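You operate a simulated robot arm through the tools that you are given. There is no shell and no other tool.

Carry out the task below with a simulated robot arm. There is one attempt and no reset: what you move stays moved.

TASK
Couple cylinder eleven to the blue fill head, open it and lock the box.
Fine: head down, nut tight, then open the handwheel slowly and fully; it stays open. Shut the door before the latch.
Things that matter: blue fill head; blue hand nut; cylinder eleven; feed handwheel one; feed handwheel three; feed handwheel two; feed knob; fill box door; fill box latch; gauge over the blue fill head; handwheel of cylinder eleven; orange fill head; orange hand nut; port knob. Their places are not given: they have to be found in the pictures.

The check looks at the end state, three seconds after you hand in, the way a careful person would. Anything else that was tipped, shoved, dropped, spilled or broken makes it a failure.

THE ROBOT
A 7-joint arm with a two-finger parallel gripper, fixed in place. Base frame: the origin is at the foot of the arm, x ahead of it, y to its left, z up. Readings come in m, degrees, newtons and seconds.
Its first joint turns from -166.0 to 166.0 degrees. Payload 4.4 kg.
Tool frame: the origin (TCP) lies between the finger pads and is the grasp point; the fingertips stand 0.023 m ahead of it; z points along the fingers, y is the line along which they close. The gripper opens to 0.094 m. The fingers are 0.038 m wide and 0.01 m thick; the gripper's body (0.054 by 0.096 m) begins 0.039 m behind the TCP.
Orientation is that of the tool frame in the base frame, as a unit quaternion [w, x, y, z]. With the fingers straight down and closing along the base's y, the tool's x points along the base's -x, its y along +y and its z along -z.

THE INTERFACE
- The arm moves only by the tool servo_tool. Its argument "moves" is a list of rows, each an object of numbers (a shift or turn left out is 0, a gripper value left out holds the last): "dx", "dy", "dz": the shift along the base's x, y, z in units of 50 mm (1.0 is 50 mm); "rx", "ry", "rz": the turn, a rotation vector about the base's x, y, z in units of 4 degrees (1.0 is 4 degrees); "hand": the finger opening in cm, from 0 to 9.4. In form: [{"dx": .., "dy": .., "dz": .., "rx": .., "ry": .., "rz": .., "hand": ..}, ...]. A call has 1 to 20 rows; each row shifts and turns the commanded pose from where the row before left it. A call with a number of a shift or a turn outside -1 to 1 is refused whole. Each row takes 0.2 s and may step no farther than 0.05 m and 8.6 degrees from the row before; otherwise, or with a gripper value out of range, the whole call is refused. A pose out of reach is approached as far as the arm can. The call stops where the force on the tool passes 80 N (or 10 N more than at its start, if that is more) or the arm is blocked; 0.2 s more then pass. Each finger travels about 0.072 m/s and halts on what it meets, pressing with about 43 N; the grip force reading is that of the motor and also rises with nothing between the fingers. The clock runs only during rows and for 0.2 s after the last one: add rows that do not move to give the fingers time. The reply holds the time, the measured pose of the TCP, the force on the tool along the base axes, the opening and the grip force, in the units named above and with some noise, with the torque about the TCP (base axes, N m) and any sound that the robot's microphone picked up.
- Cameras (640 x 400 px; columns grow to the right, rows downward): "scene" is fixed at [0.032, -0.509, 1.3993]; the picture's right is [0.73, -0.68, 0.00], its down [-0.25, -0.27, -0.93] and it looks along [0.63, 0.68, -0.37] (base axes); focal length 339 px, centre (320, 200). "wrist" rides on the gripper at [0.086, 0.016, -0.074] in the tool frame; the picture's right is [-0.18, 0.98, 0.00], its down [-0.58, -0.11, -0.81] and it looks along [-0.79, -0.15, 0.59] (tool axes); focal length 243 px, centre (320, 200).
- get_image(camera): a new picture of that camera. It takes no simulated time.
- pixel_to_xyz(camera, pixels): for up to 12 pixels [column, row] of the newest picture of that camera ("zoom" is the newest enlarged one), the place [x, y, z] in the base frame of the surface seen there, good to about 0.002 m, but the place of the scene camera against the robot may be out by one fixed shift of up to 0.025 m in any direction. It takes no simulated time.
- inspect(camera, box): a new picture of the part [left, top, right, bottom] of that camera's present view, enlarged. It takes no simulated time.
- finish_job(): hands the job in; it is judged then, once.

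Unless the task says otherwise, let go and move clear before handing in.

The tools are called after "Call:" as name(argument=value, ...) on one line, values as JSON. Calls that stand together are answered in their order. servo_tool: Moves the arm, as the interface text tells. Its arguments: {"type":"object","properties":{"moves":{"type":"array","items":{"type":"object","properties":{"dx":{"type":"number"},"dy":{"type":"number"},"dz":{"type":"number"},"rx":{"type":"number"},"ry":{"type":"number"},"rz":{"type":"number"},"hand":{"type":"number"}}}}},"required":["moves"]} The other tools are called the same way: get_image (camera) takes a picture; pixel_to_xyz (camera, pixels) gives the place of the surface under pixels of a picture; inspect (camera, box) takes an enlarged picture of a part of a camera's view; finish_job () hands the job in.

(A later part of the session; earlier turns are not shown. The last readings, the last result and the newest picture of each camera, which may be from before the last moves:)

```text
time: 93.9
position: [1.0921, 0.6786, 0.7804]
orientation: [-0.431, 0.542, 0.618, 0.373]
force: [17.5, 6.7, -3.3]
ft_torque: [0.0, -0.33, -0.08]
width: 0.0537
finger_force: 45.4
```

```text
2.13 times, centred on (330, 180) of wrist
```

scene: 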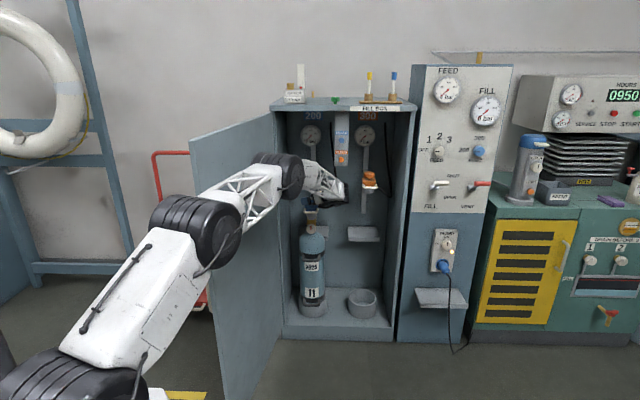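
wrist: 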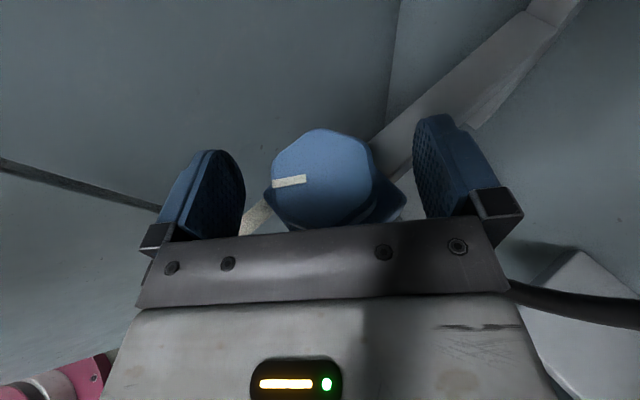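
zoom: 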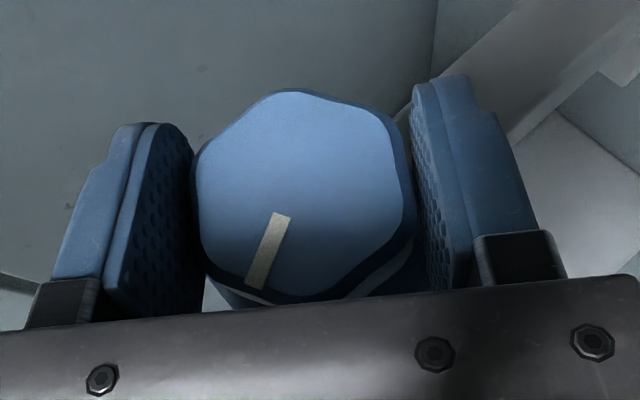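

Call:
servo_tool(moves=[{"dx": 0.008, "rz": -1}, {"rz": -1}, {"rz": -1}, {"rz": -1}])

Call:
servo_tool(moves=[{"dx": -0.006, "rz": -1}, {"dx": -0.006, "rz": -1}, {"dx": -0.006, "rz": -1}, {"dx": -0.006, "rz": -1}])

Call:
inspect(camera="wrist", box=[180, 100, 480, 260])

```text
time: 94.9
position: [1.0918, 0.6794, 0.7801]
orientation: [-0.375, 0.622, 0.538, 0.428]
force: [-34.2, -19.3, 6.6]
ft_torque: [0.35, 0.03, 0.08]
width: 0.0538
finger_force: 45.0
```

```text
time: 95.9
position: [1.092, 0.6803, 0.7798]
orientation: [-0.312, 0.69, 0.446, 0.477]
force: [-16.0, 2.0, -2.7]
ft_torque: [-0.21, -0.13, 0.55]
width: 0.053
finger_force: 44.7
```

```text
2.13 times, centred on (330, 180) of wrist
```

zoom: 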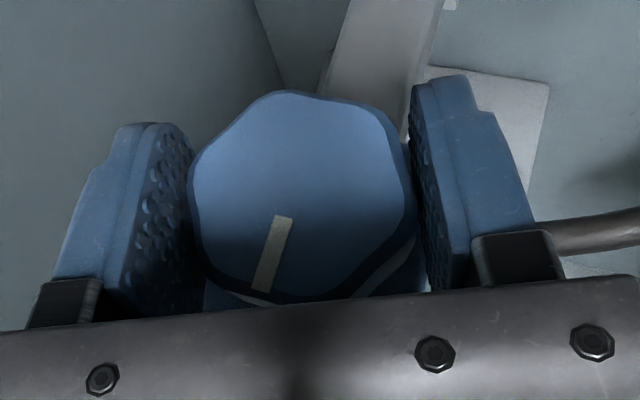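

The torque has jumped to 0.55 N·m and the nut lags slightly: it's starting to tighten. I continue 12° at a time.

Call:
servo_tool(moves=[{"dx": -0.006, "rz": -1}, {"rz": -1}, {"rz": -1}])

Call:
inspect(camera="wrist", box=[180, 100, 480, 260])

```text
time: 96.7
position: [1.0897, 0.6801, 0.7796]
orientation: [-0.261, 0.733, 0.371, 0.507]
force: [-30.0, 3.4, 0.9]
ft_torque: [0.2, -0.55, 1.65]
width: 0.0526
finger_force: 44.5
```

```text
2.13 times, centred on (330, 180) of wrist
```

zoom: 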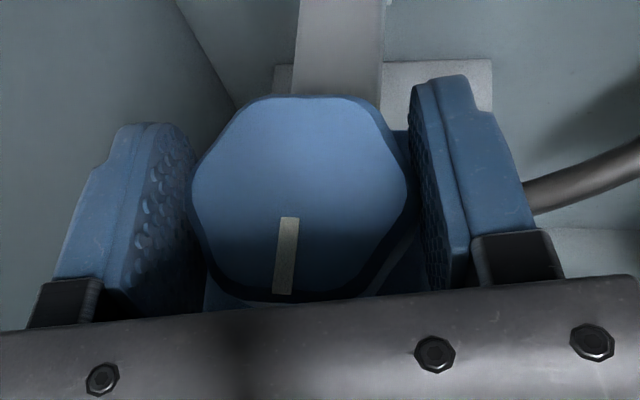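

Torque reached 1.65 N·m and the fingers began to slip round the lobes. I measure the mark's true angle.

Call:
pixel_to_xyz(camera="zoom", pixels=[[289, 222], [284, 288], [287, 255], [270, 105], [360, 110], [200, 160], [405, 190]])

```text
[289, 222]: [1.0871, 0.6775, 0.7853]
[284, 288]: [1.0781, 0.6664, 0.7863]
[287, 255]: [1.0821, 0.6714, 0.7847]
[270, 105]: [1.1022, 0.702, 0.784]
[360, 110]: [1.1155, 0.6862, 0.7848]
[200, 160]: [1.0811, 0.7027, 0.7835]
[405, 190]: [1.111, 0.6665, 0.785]
```

The mark is back near its starting direction (~226°), i.e. about one full turn, with torque rising. I realign on the flats at ψ≈76° and snug it once more to confirm it's tight.

Call:
servo_tool(moves=[{"hand": 9.4}, {"hand": 9.4}, {"hand": 9.4}, {"rz": 1}, {"rz": 1}, {"rz": 1}, {"rz": 1}, {"rz": 1, "dx": 0.01}, {"rz": 0.5}, {}])

Call:
servo_tool(moves=[{"hand": 5.8}, {"hand": 4}, {"hand": 3}, {"hand": 3}, {}])

Call:
inspect(camera="wrist", box=[180, 100, 480, 260])

```text
time: 98.9
position: [1.0927, 0.6797, 0.7806]
orientation: [-0.353, 0.649, 0.505, 0.447]
force: [-0.3, 0.3, 0.2]
ft_torque: [0.0, 0.0, -0.04]
width: 0.094
finger_force: 0.1
```

```text
time: 100.1
position: [1.0913, 0.6799, 0.7798]
orientation: [-0.352, 0.649, 0.505, 0.448]
force: [-3.6, -1.6, 0.9]
ft_torque: [-0.03, -0.42, 0.03]
width: 0.0539
finger_force: 44.8
```

```text
2.13 times, centred on (330, 180) of wrist
```

zoom: 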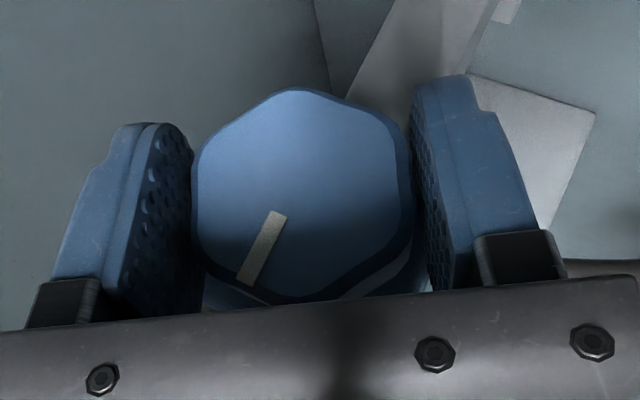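

Call:
servo_tool(moves=[{"rz": -1}])

Call:
servo_tool(moves=[{"rz": -1}])

Call:
inspect(camera="wrist", box=[180, 100, 480, 260])

Call:
servo_tool(moves=[{"rz": -1}])

Call:
inspect(camera="wrist", box=[180, 100, 480, 260])

```text
time: 100.5
position: [1.0916, 0.6791, 0.7808]
orientation: [-0.337, 0.666, 0.481, 0.46]
force: [-2.6, 0.6, 0.4]
ft_torque: [0.06, -0.12, 0.67]
width: 0.0538
finger_force: 44.7
```

```text
time: 100.9
position: [1.0912, 0.6804, 0.7808]
orientation: [-0.321, 0.682, 0.458, 0.471]
force: [-6.4, -1.4, -0.8]
ft_torque: [0.07, -0.02, 0.61]
width: 0.0537
finger_force: 44.9
```

```text
2.13 times, centred on (330, 180) of wrist
```

zoom: 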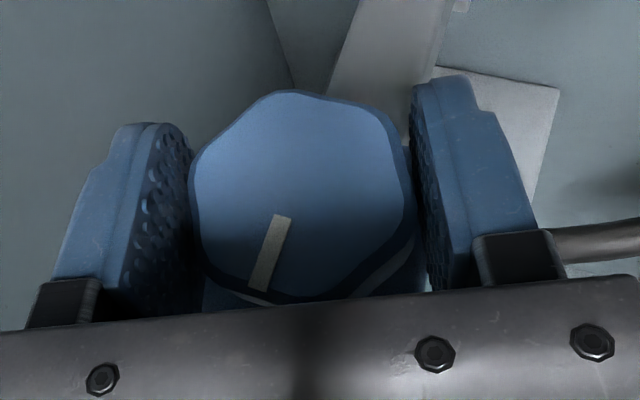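

```text
time: 101.3
position: [1.0912, 0.6801, 0.7805]
orientation: [-0.305, 0.697, 0.434, 0.482]
force: [-15.9, 2.5, 0.6]
ft_torque: [-0.22, 0.03, 0.35]
width: 0.0529
finger_force: 45.1
```

```text
2.13 times, centred on (330, 180) of wrist
```

zoom: 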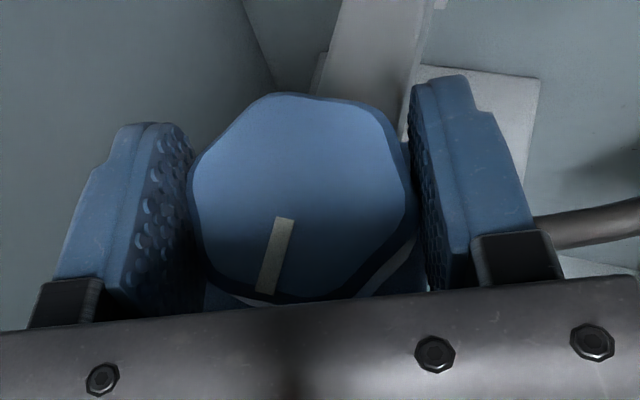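

The nut barely moves now while the fingers creep round the lobes. I push 12° further to apply more torque and then compare the mark's world angle.

Call:
servo_tool(moves=[{"rz": -1}, {"rz": -1}])

Call:
servo_tool(moves=[{"rz": -1}])

Call:
inspect(camera="wrist", box=[180, 100, 480, 260])

```text
time: 101.9
position: [1.0905, 0.6801, 0.7805]
orientation: [-0.269, 0.727, 0.385, 0.502]
force: [-29.6, 4.1, 0.8]
ft_torque: [-0.2, -0.52, 1.61]
width: 0.0525
finger_force: 44.8
```

```text
time: 102.3
position: [1.0903, 0.68, 0.7801]
orientation: [-0.252, 0.739, 0.358, 0.512]
force: [-36.9, 4.9, 1.5]
ft_torque: [0.25, -0.55, 1.52]
width: 0.0533
finger_force: 44.5
```

```text
2.13 times, centred on (330, 180) of wrist
```

zoom: 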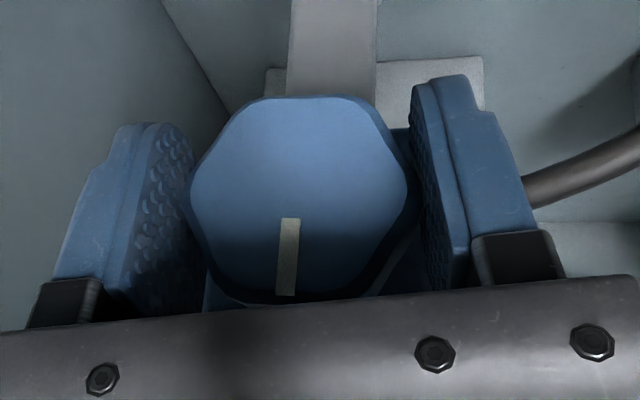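

Call:
pixel_to_xyz(camera="zoom", pixels=[[291, 222], [286, 290], [288, 255], [300, 200]])

Call:
inspect(camera="scene", box=[290, 180, 340, 240])

```text
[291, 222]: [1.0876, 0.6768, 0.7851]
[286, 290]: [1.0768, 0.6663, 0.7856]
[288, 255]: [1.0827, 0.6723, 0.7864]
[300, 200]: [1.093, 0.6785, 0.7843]
```

```text
6.67 times, centred on (315, 210) of scene
```

zoom: 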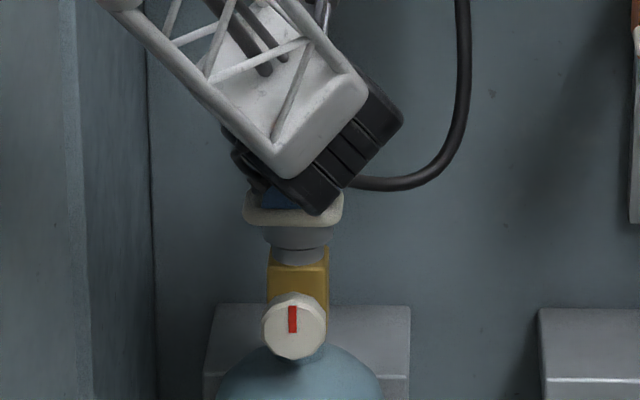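

At 1.5–1.6 N·m the nut no longer moves (mark steady at ~224°, one full turn): it's tight. I release, back straight out and check the nut stays put.

Call:
servo_tool(moves=[{"hand": 9.4}, {"hand": 9.4}, {"hand": 9.4}, {"hand": 9.4}, {"dx": -0.2, "dy": -0.22, "dz": 0.1}, {"dx": -0.4, "dy": -0.43, "dz": 0.1}, {"dx": -0.5, "dy": -0.53}, {"dx": -0.5, "dy": -0.53}, {"dx": -0.5, "dy": -0.53}, {}])

Call:
get_image(camera="wrist")

Call:
inspect(camera="wrist", box=[270, 40, 390, 230])

Call:
get_image(camera="scene")

```text
time: 104.5
position: [0.9863, 0.5671, 0.791]
orientation: [-0.252, 0.739, 0.358, 0.512]
force: [0.0, -0.3, 0.1]
ft_torque: [0.04, -0.02, 0.0]
width: 0.0938
finger_force: 0.1
```

```text
taken
```

wrist: 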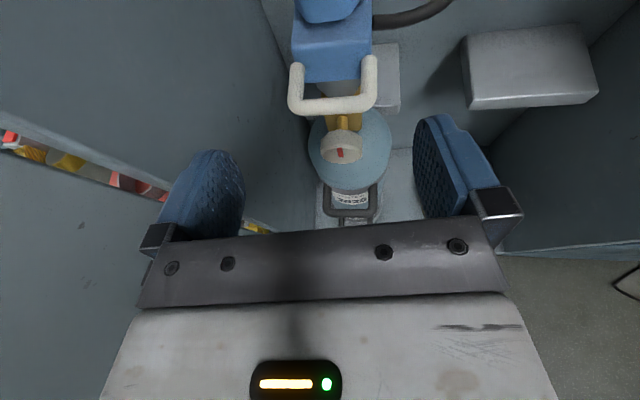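

```text
2.11 times, centred on (330, 135) of wrist
```

zoom: 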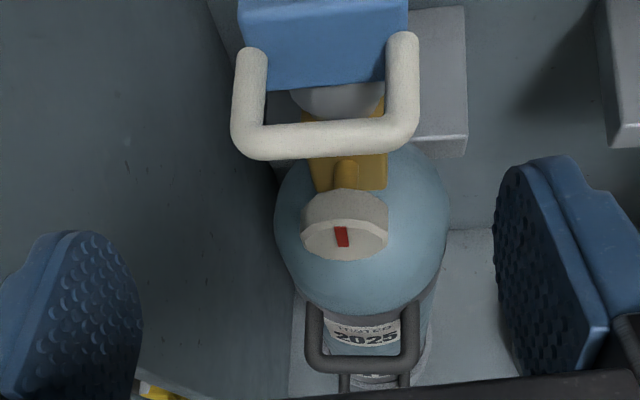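

```text
taken
```

scene: 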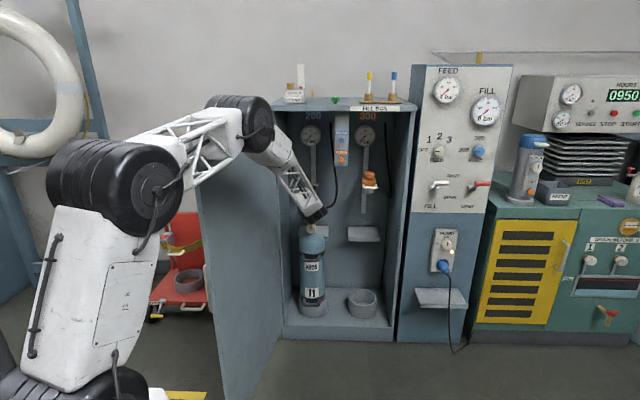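

The head and nut remain in place. I now bring the tool level, at 45°, in front of the cylinder's handwheel (wrist ~(342,150)).

Call:
servo_tool(moves=[{"dx": -0.089, "dy": -0.063, "dz": -0.4, "rz": -0.25, "rx": 0.53, "ry": -0.49}, {"dx": -0.089, "dy": -0.063, "dz": -0.4, "rz": -0.25, "rx": 0.53, "ry": -0.49}, {"dx": -0.089, "dy": -0.063, "dz": -0.4, "rz": -0.25, "rx": 0.52, "ry": -0.5}, {"dx": -0.089, "dy": -0.063, "dz": -0.4, "rz": -0.25, "rx": 0.52, "ry": -0.5}, {"dx": -0.089, "dy": -0.063, "dz": -0.4, "rz": -0.25, "rx": 0.515, "ry": -0.515}, {"dx": -0.089, "dy": -0.063, "dz": -0.4, "rz": -0.25, "rx": 0.515, "ry": -0.515}, {"dx": -0.089, "dy": -0.063, "dz": -0.4, "rz": -0.25, "rx": 0.515, "ry": -0.515}, {}])

Call:
get_image(camera="wrist")

Call:
inspect(camera="wrist", box=[260, 20, 420, 220])

```text
time: 106.3
position: [0.9556, 0.5455, 0.6508]
orientation: [-0.266, 0.653, 0.274, 0.654]
force: [0.5, -0.6, 0.9]
ft_torque: [0.0, 0.0, -0.05]
width: 0.0937
finger_force: 0.1
```

```text
taken
```

wrist: 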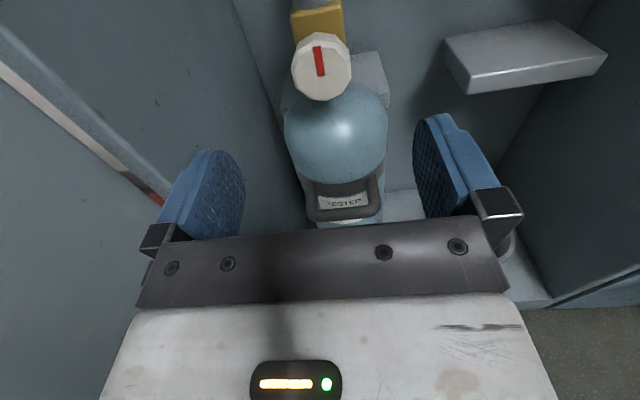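

```text
2.00 times, centred on (340, 120) of wrist
```

zoom: 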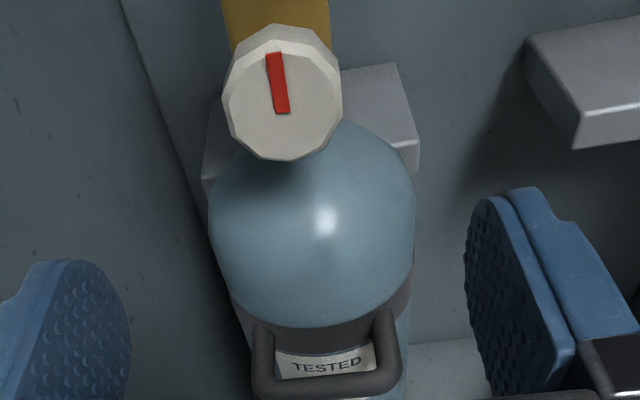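

The tool is level at 45°. I measure the handwheel's face and rim in this zoom.

Call:
pixel_to_xyz(camera="zoom", pixels=[[280, 105], [232, 100], [335, 95], [280, 150], [275, 45], [275, 30], [285, 125], [240, 130], [325, 135], [310, 200], [275, 60], [283, 108]])

```text
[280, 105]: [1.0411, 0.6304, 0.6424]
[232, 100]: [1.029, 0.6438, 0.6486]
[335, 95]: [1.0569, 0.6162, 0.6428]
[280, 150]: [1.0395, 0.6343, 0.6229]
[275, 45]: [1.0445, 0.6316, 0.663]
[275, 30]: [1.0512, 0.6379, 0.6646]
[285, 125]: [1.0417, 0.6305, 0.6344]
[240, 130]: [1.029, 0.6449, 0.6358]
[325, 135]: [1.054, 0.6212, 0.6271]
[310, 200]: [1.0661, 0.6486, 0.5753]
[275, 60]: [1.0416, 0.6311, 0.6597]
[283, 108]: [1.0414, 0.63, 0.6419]
```

Wheel face centre ≈ (1.0425,0.631,0.643), axis along 45°, red mark pointing up (shut). I pre-roll the hand clockwise (+85°) in free space so that a long counter-clockwise opening stroke is available.

Call:
servo_tool(moves=[{"rx": 1, "ry": 1, "dz": -0.08}, {"rx": 1, "ry": 1, "dz": -0.08}, {"rx": 1, "ry": 1}, {"rx": 1, "ry": 1}, {"rx": 1, "ry": 1}, {"rx": 1, "ry": 1}, {"rx": 1, "ry": 1}, {"rx": 1, "ry": 1}, {"rx": 1, "ry": 1}, {"rx": 1, "ry": 1}, {"rx": 1, "ry": 1}, {"rx": 1, "ry": 1}, {"rx": 1, "ry": 1}, {"rx": 1, "ry": 1}, {"rx": 1, "ry": 1}])

Call:
get_image(camera="wrist")

Call:
get_image(camera="scene")

```text
time: 109.5
position: [0.9551, 0.5462, 0.6428]
orientation: [-0.639, 0.667, -0.237, 0.3]
force: [-0.2, 0.7, 0.0]
ft_torque: [0.02, -0.02, 0.02]
width: 0.094
finger_force: 0.1
```

```text
taken
```

wrist: 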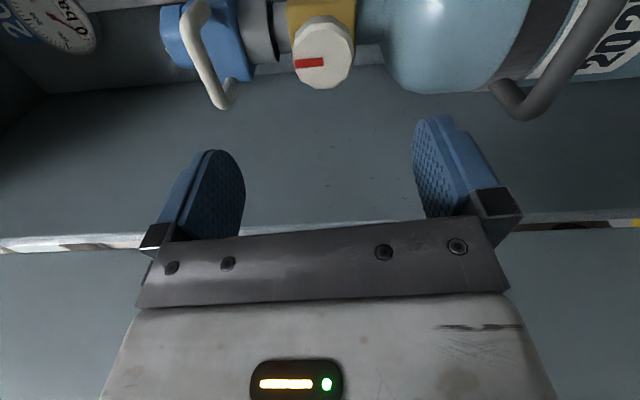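

```text
taken
```

scene: 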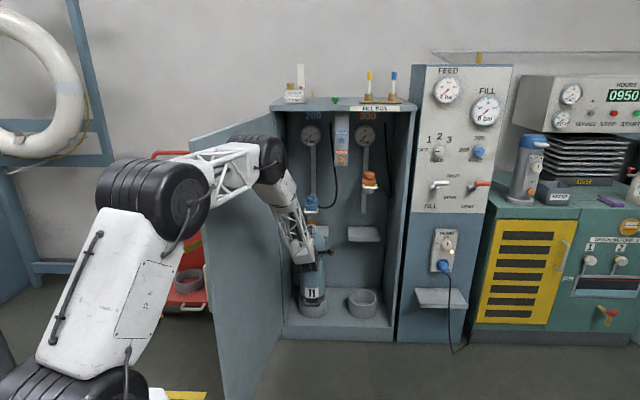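

The roll works and the axis is still true. I narrow the opening to 7 cm and advance over the wheel until TCP is at its face.

Call:
servo_tool(moves=[{"hand": 7}, {"dx": 0.285, "dy": 0.276}, {"dx": 0.285, "dy": 0.276}, {"dx": 0.285, "dy": 0.276}, {"dx": 0.285, "dy": 0.276}, {"dx": 0.285, "dy": 0.276}, {}])

Call:
get_image(camera="wrist")

```text
time: 111.1
position: [1.0269, 0.6153, 0.6429]
orientation: [-0.638, 0.668, -0.237, 0.301]
force: [-0.2, 0.5, -0.2]
ft_torque: [0.0, 0.0, 0.01]
width: 0.0701
finger_force: 0.1
```

```text
taken
```

wrist: 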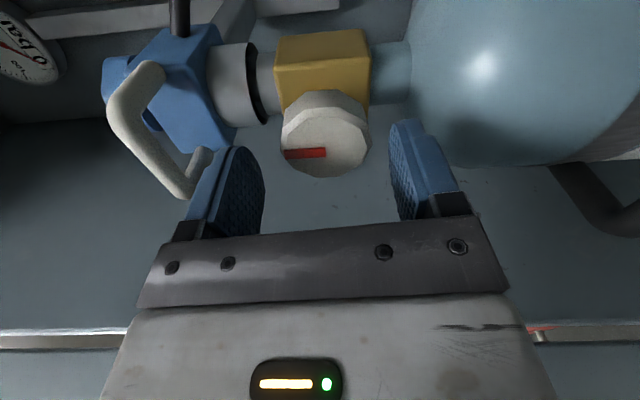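

The wheel lies midway between the fingers and the handle is clear. I advance the last 19 mm and close on the rim.

Call:
servo_tool(moves=[{"dx": 0.14, "dy": 0.14}, {"dx": 0.12, "dy": 0.13}, {}, {"hand": 5}, {"hand": 4}, {"hand": 3}, {"hand": 3}, {}])

Call:
get_image(camera="wrist")

Call:
inspect(camera="wrist", box=[200, 80, 440, 250])

```text
time: 112.9
position: [1.0391, 0.6278, 0.6395]
orientation: [-0.637, 0.669, -0.238, 0.3]
force: [8.2, 2.8, 0.2]
ft_torque: [-0.07, -0.13, -0.42]
width: 0.0496
finger_force: 43.0
```

```text
taken
```

wrist: 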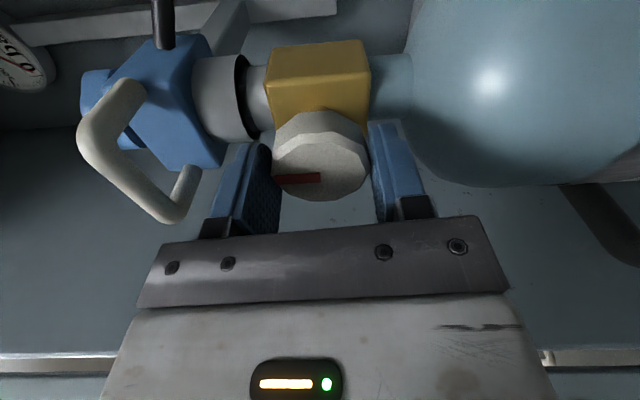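

```text
2.35 times, centred on (320, 165) of wrist
```

zoom: 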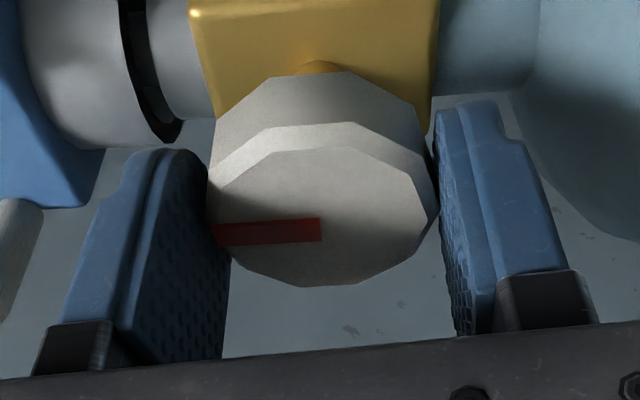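

Gripped (49.6 mm). The arm was drawn 3 mm lower, so I follow with the command, then start opening counter-clockwise slowly (2° per row, 10°/s).

Call:
servo_tool(moves=[{"dz": -0.05}, {"rx": -0.354, "ry": -0.354}, {"rx": -0.354, "ry": -0.354}, {"rx": -0.354, "ry": -0.354}, {"rx": -0.354, "ry": -0.354}, {"rx": -0.354, "ry": -0.354}, {}])

Call:
inspect(camera="wrist", box=[200, 80, 440, 250])

```text
time: 114.5
position: [1.039, 0.6286, 0.64]
orientation: [-0.61, 0.686, -0.177, 0.356]
force: [-17.2, -9.5, -0.3]
ft_torque: [0.1, -0.11, 0.38]
width: 0.0492
finger_force: 42.9
```

```text
2.35 times, centred on (320, 165) of wrist
```

zoom: 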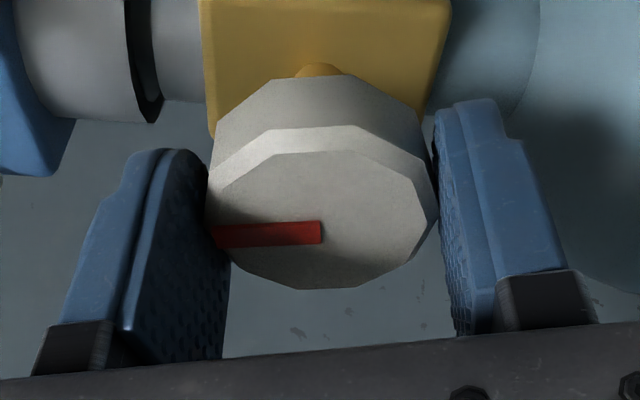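

The wheel turns with the hand and forces are low. I continue slowly another 30°.

Call:
servo_tool(moves=[{"rx": -0.354, "ry": -0.354}, {"rx": -0.354, "ry": -0.354}, {"rx": -0.354, "ry": -0.354}, {"rx": -0.354, "ry": -0.354}, {"rx": -0.354, "ry": -0.354}, {"rx": -0.354, "ry": -0.354}, {"rx": -0.354, "ry": -0.354}, {"rx": -0.354, "ry": -0.354}, {"rx": -0.354, "ry": -0.354}, {"rx": -0.354, "ry": -0.354}, {"rx": -0.354, "ry": -0.354}, {"rx": -0.354, "ry": -0.354}, {"rx": -0.354, "ry": -0.354}, {"rx": -0.354, "ry": -0.354}, {"rx": -0.354, "ry": -0.354}])

Call:
inspect(camera="wrist", box=[200, 80, 440, 250])

Call:
inspect(camera="scene", box=[270, 100, 420, 220])

```text
time: 117.7
position: [1.0391, 0.6282, 0.6403]
orientation: [-0.496, 0.709, 0.006, 0.502]
force: [-20.7, -7.6, -0.1]
ft_torque: [0.17, -0.15, 0.62]
width: 0.0493
finger_force: 42.6
```

```text
2.35 times, centred on (320, 165) of wrist
```

zoom: 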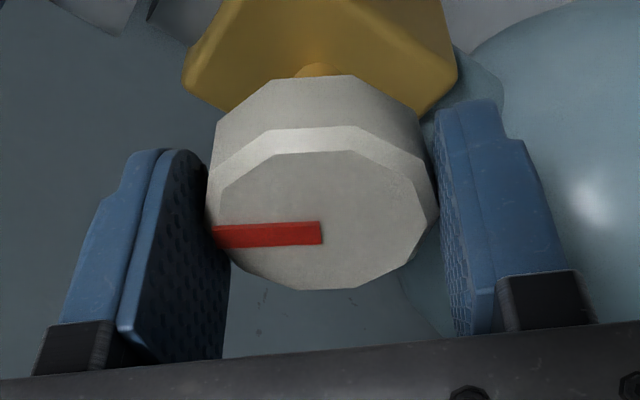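

```text
3.33 times, centred on (345, 160) of scene
```

zoom: 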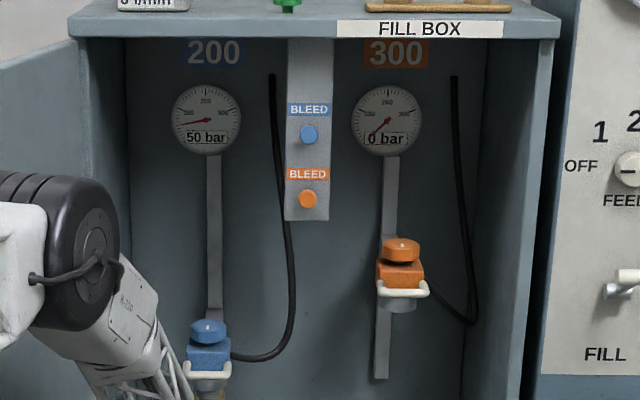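

The 200 gauge now reads 50 bar with no hiss reported: the coupling is sealed and the direction is right. I continue opening slowly, 40° per call.

Call:
servo_tool(moves=[{"rx": -0.354, "ry": -0.354}, {"rx": -0.354, "ry": -0.354}, {"rx": -0.354, "ry": -0.354}, {"rx": -0.354, "ry": -0.354}, {"rx": -0.354, "ry": -0.354}, {"rx": -0.354, "ry": -0.354}, {"rx": -0.354, "ry": -0.354}, {"rx": -0.354, "ry": -0.354}, {"rx": -0.354, "ry": -0.354}, {"rx": -0.354, "ry": -0.354}, {"rx": -0.354, "ry": -0.354}, {"rx": -0.354, "ry": -0.354}, {"rx": -0.354, "ry": -0.354}, {"rx": -0.354, "ry": -0.354}, {"rx": -0.354, "ry": -0.354}, {"rx": -0.354, "ry": -0.354}, {"rx": -0.354, "ry": -0.354}, {"rx": -0.354, "ry": -0.354}, {"rx": -0.354, "ry": -0.354}, {"rx": -0.354, "ry": -0.354}])

Call:
inspect(camera="wrist", box=[200, 80, 440, 250])

Call:
inspect(camera="scene", box=[270, 100, 420, 220])

```text
time: 121.9
position: [1.0385, 0.6285, 0.6402]
orientation: [-0.292, 0.665, 0.247, 0.642]
force: [-8.9, 9.6, 0.7]
ft_torque: [0.39, -0.37, 0.71]
width: 0.0494
finger_force: 42.9
```

```text
2.35 times, centred on (320, 165) of wrist
```

zoom: 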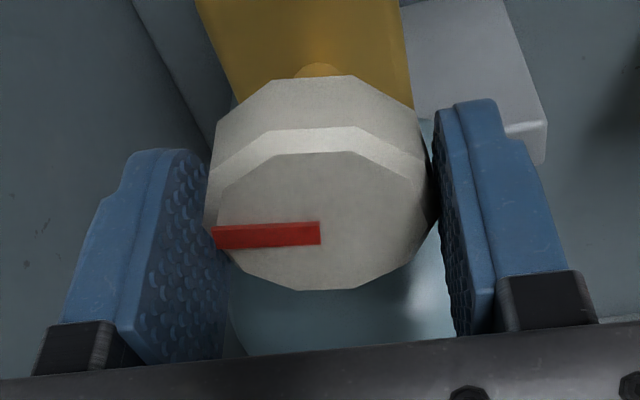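

```text
3.33 times, centred on (345, 160) of scene
```

zoom: 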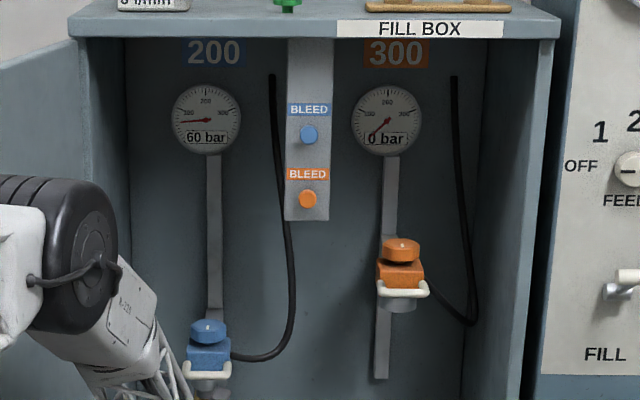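

80° open, gauge 60 bar, forces small. Continuing slowly.

Call:
servo_tool(moves=[{"rx": -0.354, "ry": -0.354}, {"rx": -0.354, "ry": -0.354}, {"rx": -0.354, "ry": -0.354}, {"rx": -0.354, "ry": -0.354}, {"rx": -0.354, "ry": -0.354}, {"rx": -0.354, "ry": -0.354}, {"rx": -0.354, "ry": -0.354}, {"rx": -0.354, "ry": -0.354}, {"rx": -0.354, "ry": -0.354}, {"rx": -0.354, "ry": -0.354}, {"rx": -0.354, "ry": -0.354}, {"rx": -0.354, "ry": -0.354}, {"rx": -0.354, "ry": -0.354}, {"rx": -0.354, "ry": -0.354}, {"rx": -0.354, "ry": -0.354}, {"rx": -0.354, "ry": -0.354}, {"rx": -0.354, "ry": -0.354}, {"rx": -0.354, "ry": -0.354}, {"rx": -0.354, "ry": -0.354}, {"rx": -0.354, "ry": -0.354}])

Call:
get_image(camera="wrist")

Call:
get_image(camera="scene")

```text
time: 126.1
position: [1.0391, 0.6294, 0.639]
orientation: [-0.053, 0.538, 0.46, 0.704]
force: [-16.0, 24.4, 7.7]
ft_torque: [0.07, -0.02, 1.4]
width: 0.0494
finger_force: 42.7
```

```text
taken
```

wrist: 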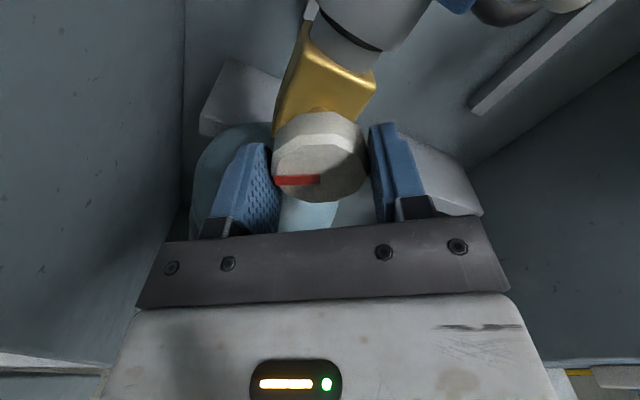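

```text
taken
```

scene: 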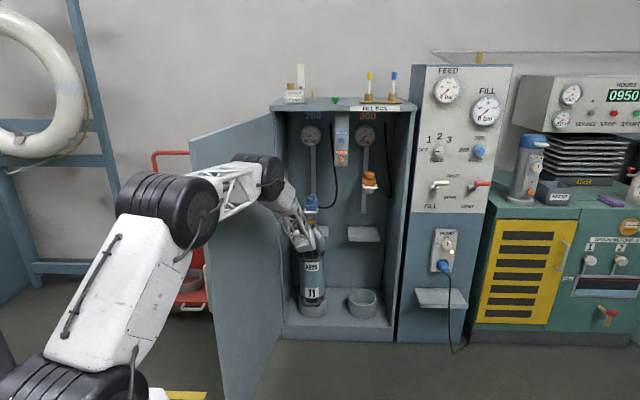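

120° open. Some side load (24 N) and yaw torque (1.4 N·m) built up; I relieve it with small shifts while continuing slowly.

Call:
servo_tool(moves=[{"dx": -0.01, "dy": 0.014, "dz": 0.004, "rz": 0.2}, {"rx": -0.354, "ry": -0.354}, {"rx": -0.354, "ry": -0.354}, {"rx": -0.354, "ry": -0.354}, {"rx": -0.354, "ry": -0.354}, {"rx": -0.354, "ry": -0.354}])

Call:
inspect(camera="scene", box=[270, 100, 420, 220])

```text
time: 127.5
position: [1.0401, 0.6281, 0.6397]
orientation: [0.004, 0.494, 0.508, 0.706]
force: [11.5, -4.9, -0.5]
ft_torque: [-0.25, 0.22, -0.55]
width: 0.0492
finger_force: 43.2
```

```text
3.33 times, centred on (345, 160) of scene
```

zoom: 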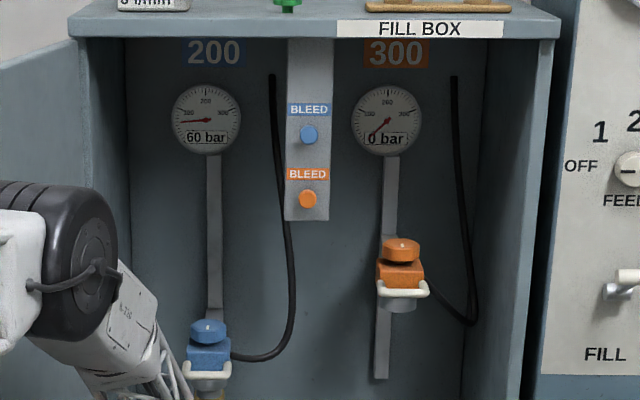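

Load relieved. Continuing another 40° slowly.

Call:
servo_tool(moves=[{"rx": -0.354, "ry": -0.354}, {"rx": -0.354, "ry": -0.354}, {"rx": -0.354, "ry": -0.354}, {"rx": -0.354, "ry": -0.354}, {"rx": -0.354, "ry": -0.354}, {"rx": -0.354, "ry": -0.354}, {"rx": -0.354, "ry": -0.354}, {"rx": -0.354, "ry": -0.354}, {"rx": -0.354, "ry": -0.354}, {"rx": -0.354, "ry": -0.354}, {"rx": -0.354, "ry": -0.354}, {"rx": -0.354, "ry": -0.354}, {"rx": -0.354, "ry": -0.354}, {"rx": -0.354, "ry": -0.354}, {"rx": -0.354, "ry": -0.354}, {"rx": -0.354, "ry": -0.354}, {"rx": -0.354, "ry": -0.354}, {"rx": -0.354, "ry": -0.354}, {"rx": -0.354, "ry": -0.354}, {"rx": -0.354, "ry": -0.354}])

Call:
get_image(camera="wrist")

Call:
get_image(camera="scene")

```text
time: 131.7
position: [1.0386, 0.6295, 0.6405]
orientation: [0.247, 0.292, 0.648, 0.659]
force: [3.7, 0.0, 0.1]
ft_torque: [0.47, -0.45, -0.06]
width: 0.0491
finger_force: 43.0
```

```text
taken
```

wrist: 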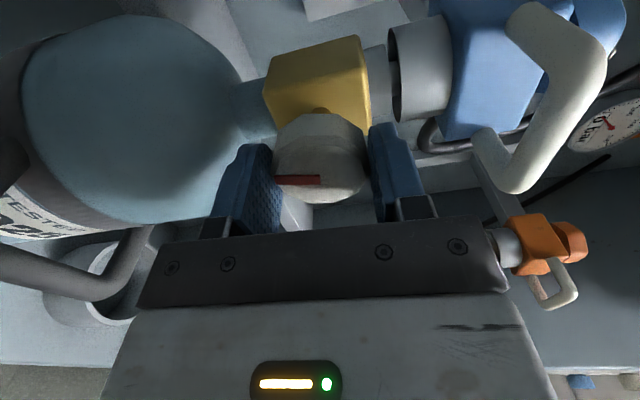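

```text
taken
```

scene: 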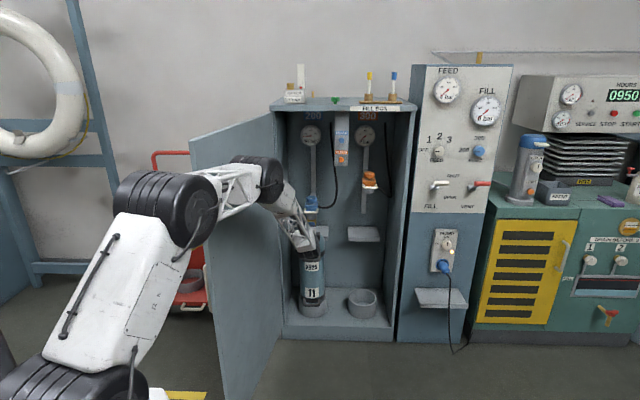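

170° open (mark now pointing down), no end stop felt yet. I continue a further 30° slowly, watching that the wrist can still roll.

Call:
servo_tool(moves=[{"rx": -0.354, "ry": -0.354}, {"rx": -0.354, "ry": -0.354}, {"rx": -0.354, "ry": -0.354}, {"rx": -0.354, "ry": -0.354}, {"rx": -0.354, "ry": -0.354}, {"rx": -0.354, "ry": -0.354}, {"rx": -0.354, "ry": -0.354}, {"rx": -0.354, "ry": -0.354}, {"rx": -0.354, "ry": -0.354}, {"rx": -0.354, "ry": -0.354}, {"rx": -0.354, "ry": -0.354}, {"rx": -0.354, "ry": -0.354}, {"rx": -0.354, "ry": -0.354}, {"rx": -0.354, "ry": -0.354}, {"rx": -0.354, "ry": -0.354}])

Call:
get_image(camera="wrist")

Call:
get_image(camera="scene")

```text
time: 134.9
position: [1.0388, 0.6285, 0.6391]
orientation: [0.411, 0.114, 0.701, 0.571]
force: [6.8, 3.1, 0.4]
ft_torque: [0.55, -0.51, -0.1]
width: 0.049
finger_force: 43.0
```

```text
taken
```

wrist: 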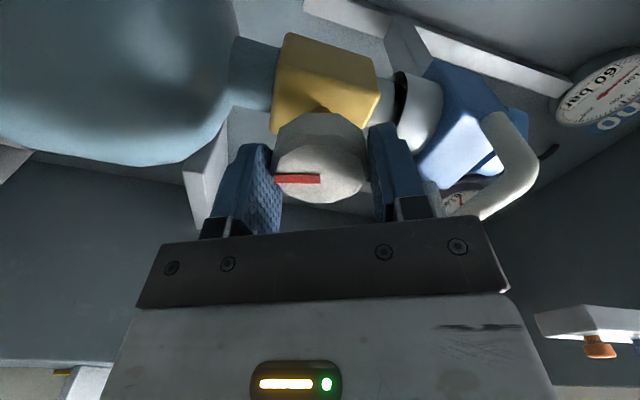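

```text
taken
```

scene: 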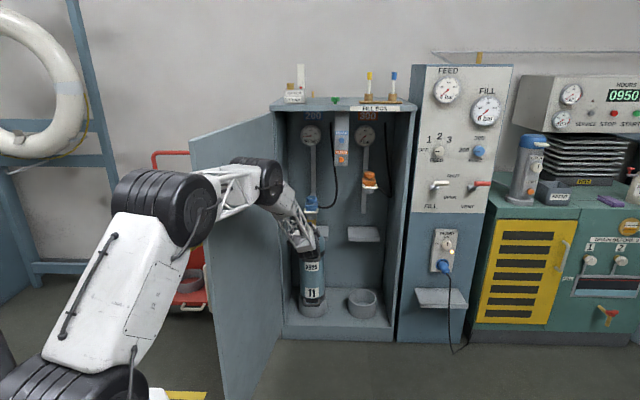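

200° open, everything follows. Another 30° slowly.

Call:
servo_tool(moves=[{"rx": -0.354, "ry": -0.354}, {"rx": -0.354, "ry": -0.354}, {"rx": -0.354, "ry": -0.354}, {"rx": -0.354, "ry": -0.354}, {"rx": -0.354, "ry": -0.354}, {"rx": -0.354, "ry": -0.354}, {"rx": -0.354, "ry": -0.354}, {"rx": -0.354, "ry": -0.354}, {"rx": -0.354, "ry": -0.354}, {"rx": -0.354, "ry": -0.354}, {"rx": -0.354, "ry": -0.354}, {"rx": -0.354, "ry": -0.354}, {"rx": -0.354, "ry": -0.354}, {"rx": -0.354, "ry": -0.354}, {"rx": -0.354, "ry": -0.354}])

Call:
get_image(camera="wrist")

```text
time: 138.1
position: [1.04, 0.6288, 0.6394]
orientation: [0.547, -0.071, 0.706, 0.444]
force: [-8.3, -9.7, -0.6]
ft_torque: [0.16, -0.12, 0.19]
width: 0.0482
finger_force: 43.4
```

```text
taken
```

wrist: 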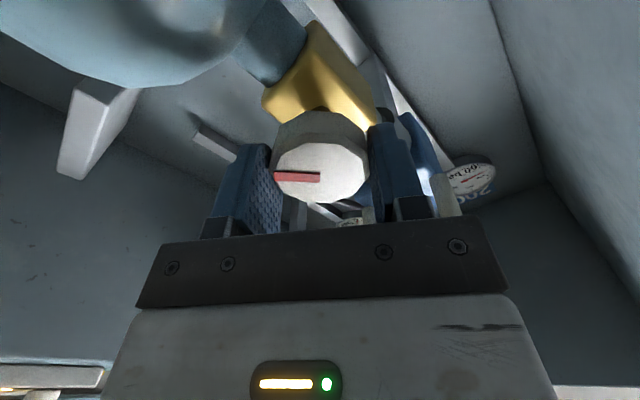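

230° open. Continuing 30° more, slowly.

Call:
servo_tool(moves=[{"rx": -0.354, "ry": -0.354}, {"rx": -0.354, "ry": -0.354}, {"rx": -0.354, "ry": -0.354}, {"rx": -0.354, "ry": -0.354}, {"rx": -0.354, "ry": -0.354}, {"rx": -0.354, "ry": -0.354}, {"rx": -0.354, "ry": -0.354}, {"rx": -0.354, "ry": -0.354}, {"rx": -0.354, "ry": -0.354}, {"rx": -0.354, "ry": -0.354}, {"rx": -0.354, "ry": -0.354}, {"rx": -0.354, "ry": -0.354}, {"rx": -0.354, "ry": -0.354}, {"rx": -0.354, "ry": -0.354}, {"rx": -0.354, "ry": -0.354}])

Call:
get_image(camera="wrist")

Call:
inspect(camera="wrist", box=[200, 80, 440, 250])

```text
time: 141.3
position: [1.038, 0.6284, 0.6409]
orientation: [0.645, -0.25, 0.663, 0.286]
force: [-4.4, 3.2, -1.1]
ft_torque: [-0.53, 0.51, 0.45]
width: 0.0482
finger_force: 42.8
```

```text
taken
```

wrist: 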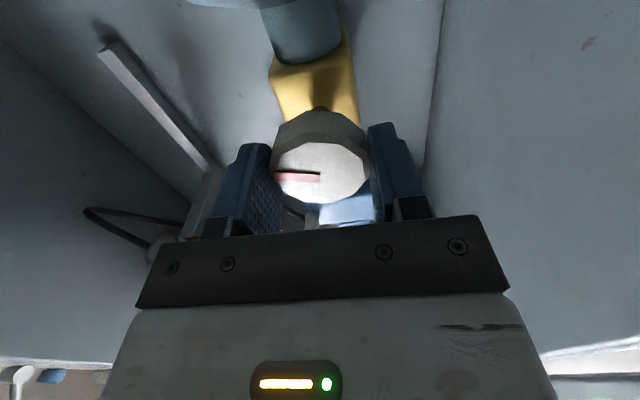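

```text
2.35 times, centred on (320, 165) of wrist
```

zoom: 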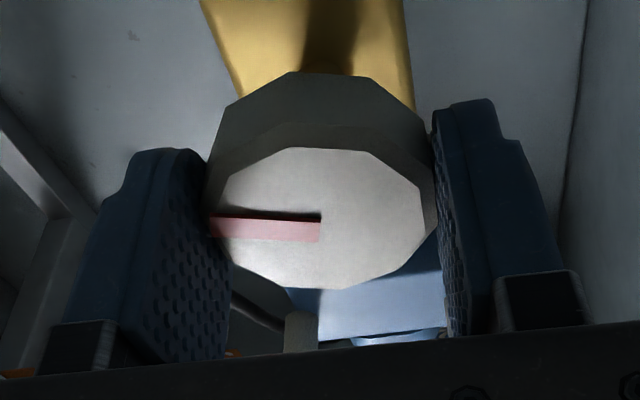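

~255° open; the mark slipped only a few degrees as the polygon seated. I continue another 30°.

Call:
servo_tool(moves=[{"rx": -0.354, "ry": -0.354}, {"rx": -0.354, "ry": -0.354}, {"rx": -0.354, "ry": -0.354}, {"rx": -0.354, "ry": -0.354}, {"rx": -0.354, "ry": -0.354}, {"rx": -0.354, "ry": -0.354}, {"rx": -0.354, "ry": -0.354}, {"rx": -0.354, "ry": -0.354}, {"rx": -0.354, "ry": -0.354}, {"rx": -0.354, "ry": -0.354}, {"rx": -0.354, "ry": -0.354}, {"rx": -0.354, "ry": -0.354}, {"rx": -0.354, "ry": -0.354}, {"rx": -0.354, "ry": -0.354}, {"rx": -0.354, "ry": -0.354}])

Call:
inspect(camera="wrist", box=[200, 80, 440, 250])

Call:
get_image(camera="scene")

```text
time: 143.5
position: [1.042, 0.6271, 0.6396]
orientation: [0.678, -0.367, 0.61, 0.182]
force: [-27.3, 13.1, 6.0]
ft_torque: [-0.35, 0.37, 1.07]
width: 0.0482
finger_force: 42.8
out of reach, approached as far as the arm can: row 9, 10, 11
stopped in row 11: the force on the tool passed its limit at 91 N (the readings are from after the stop); the commanded pose is now the measured one
```

```text
2.35 times, centred on (320, 165) of wrist
```

zoom: 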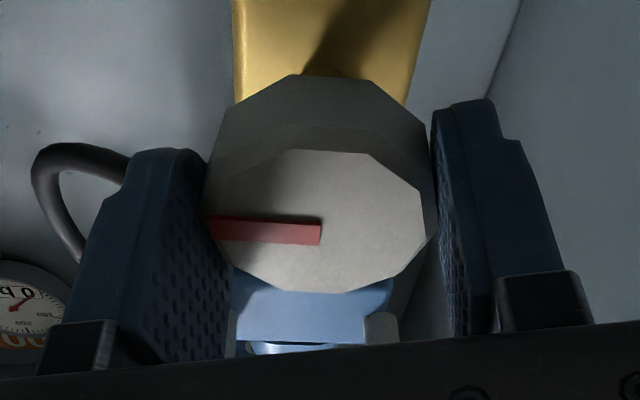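

```text
taken
```

scene: 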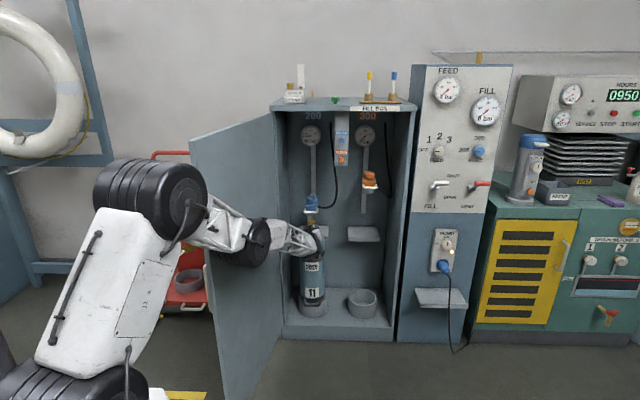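

The wrist's roll limit was reached (about 270° open) and the elbow swung lower. I stop here; before releasing I check the elbow motor's clearance to the door.

Call:
inspect(camera="scene", box=[180, 170, 340, 290])

Call:
pixel_to_xyz(camera="scene", pixels=[[225, 245], [232, 258], [255, 265], [262, 240], [215, 262], [240, 280], [228, 225], [290, 240]])

```text
3.33 times, centred on (260, 230) of scene
```

zoom: 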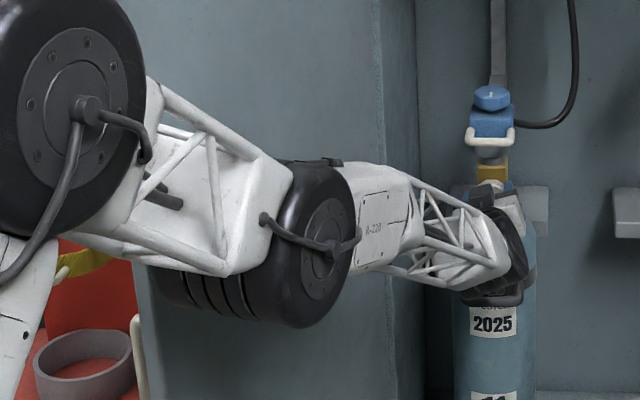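

```text
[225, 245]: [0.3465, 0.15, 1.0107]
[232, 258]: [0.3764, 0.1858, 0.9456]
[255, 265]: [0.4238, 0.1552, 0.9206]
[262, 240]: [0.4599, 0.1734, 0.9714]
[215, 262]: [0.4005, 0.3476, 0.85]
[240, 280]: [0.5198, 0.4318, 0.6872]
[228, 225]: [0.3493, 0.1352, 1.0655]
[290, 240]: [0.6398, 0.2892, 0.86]
```

Clearance to the door is fine. I open to 7.5 cm and back straight out along the wheel's axis.

Call:
servo_tool(moves=[{"hand": 7.5}, {"hand": 7.5}, {"hand": 7.5}, {"dx": -0.2, "dy": -0.2}, {"dx": -0.35, "dy": -0.35}, {"dx": -0.35, "dy": -0.35}, {"dx": -0.35, "dy": -0.35}, {"dx": -0.35, "dy": -0.35}])

Call:
get_image(camera="scene")

Call:
get_image(camera="wrist")

```text
time: 145.3
position: [0.9711, 0.5441, 0.6409]
orientation: [0.675, -0.367, 0.612, 0.187]
force: [-0.1, -1.2, -0.1]
ft_torque: [0.01, -0.03, 0.01]
width: 0.0751
finger_force: 0.1
out of reach, approached as far as the arm can: row 8
```

```text
taken
```

scene: 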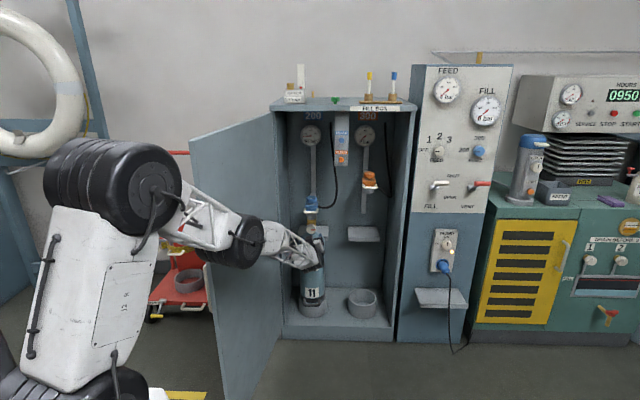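

```text
taken
```

wrist: 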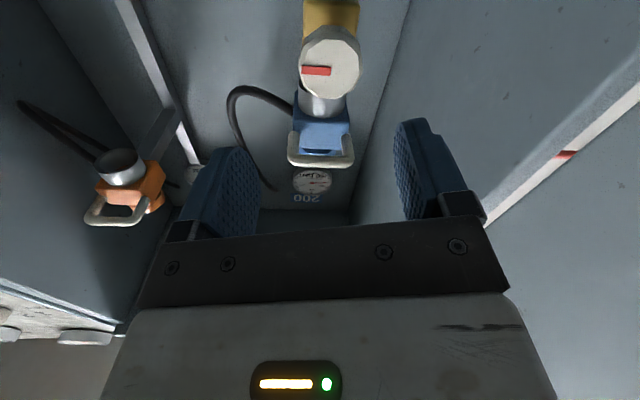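

The wheel mark now lies horizontal to the right seen upright (~270°). I unwind the roll in free space, 110° first, watching the elbow.

Call:
servo_tool(moves=[{"rx": 0.97, "ry": 1}, {"rx": 0.97, "ry": 1}, {"rx": 0.97, "ry": 1}, {"rx": 0.97, "ry": 1}, {"rx": 0.97, "ry": 1}, {"rx": 0.97, "ry": 1}, {"rx": 0.97, "ry": 1}, {"rx": 0.97, "ry": 1}, {"rx": 0.97, "ry": 1}, {"rx": 0.97, "ry": 1}])

Call:
get_image(camera="scene")

```text
time: 147.5
position: [0.9713, 0.5436, 0.6425]
orientation: [0.513, -0.042, 0.709, 0.482]
force: [0.0, -0.9, 0.5]
ft_torque: [0.0, -0.01, 0.0]
width: 0.075
finger_force: 0.0
```

```text
taken
```

scene: 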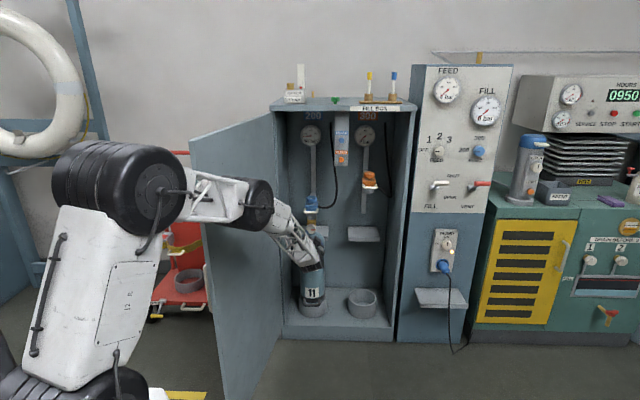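

The elbow rises back as expected. I continue unwinding.

Call:
servo_tool(moves=[{"rx": 0.97, "ry": 1}, {"rx": 0.97, "ry": 1}, {"rx": 0.97, "ry": 1}, {"rx": 0.97, "ry": 1}, {"rx": 0.97, "ry": 1}, {"rx": 0.97, "ry": 1}, {"rx": 0.97, "ry": 1}, {"rx": 0.97, "ry": 1}, {"rx": 0.97, "ry": 1}, {"rx": 0.97, "ry": 1}, {"rx": 0.97, "ry": 1}, {"rx": 0.97, "ry": 1}, {"rx": 0.97, "ry": 1}, {"rx": 0.97, "ry": 1}, {"rx": 0.97, "ry": 1}, {"rx": 0.97, "ry": 1}, {"rx": 0.97, "ry": 1}, {"rx": 0.97, "ry": 1}, {"rx": 0.97, "ry": 1}, {"rx": 0.97, "ry": 1}])

Call:
get_image(camera="scene")

Call:
get_image(camera="wrist")

```text
time: 151.7
position: [0.9706, 0.5447, 0.6423]
orientation: [-0.108, 0.558, 0.427, 0.704]
force: [0.4, 0.1, 0.1]
ft_torque: [0.0, 0.02, -0.01]
width: 0.0751
finger_force: 0.0
```

```text
taken
```

scene: 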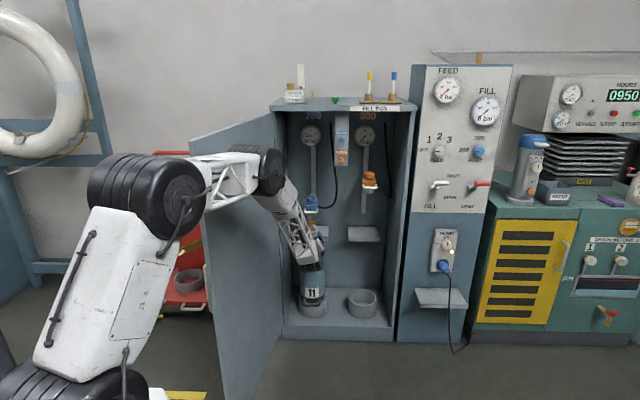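

```text
taken
```

wrist: 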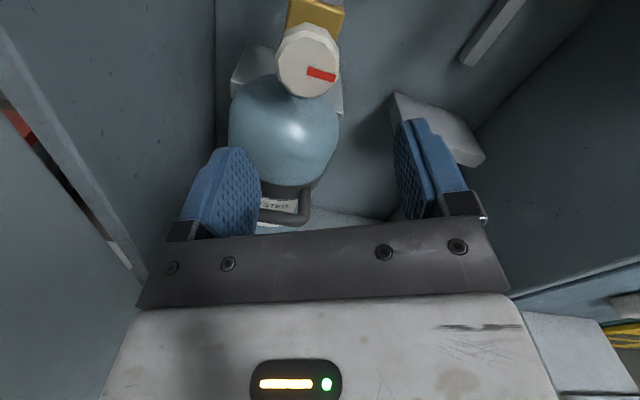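

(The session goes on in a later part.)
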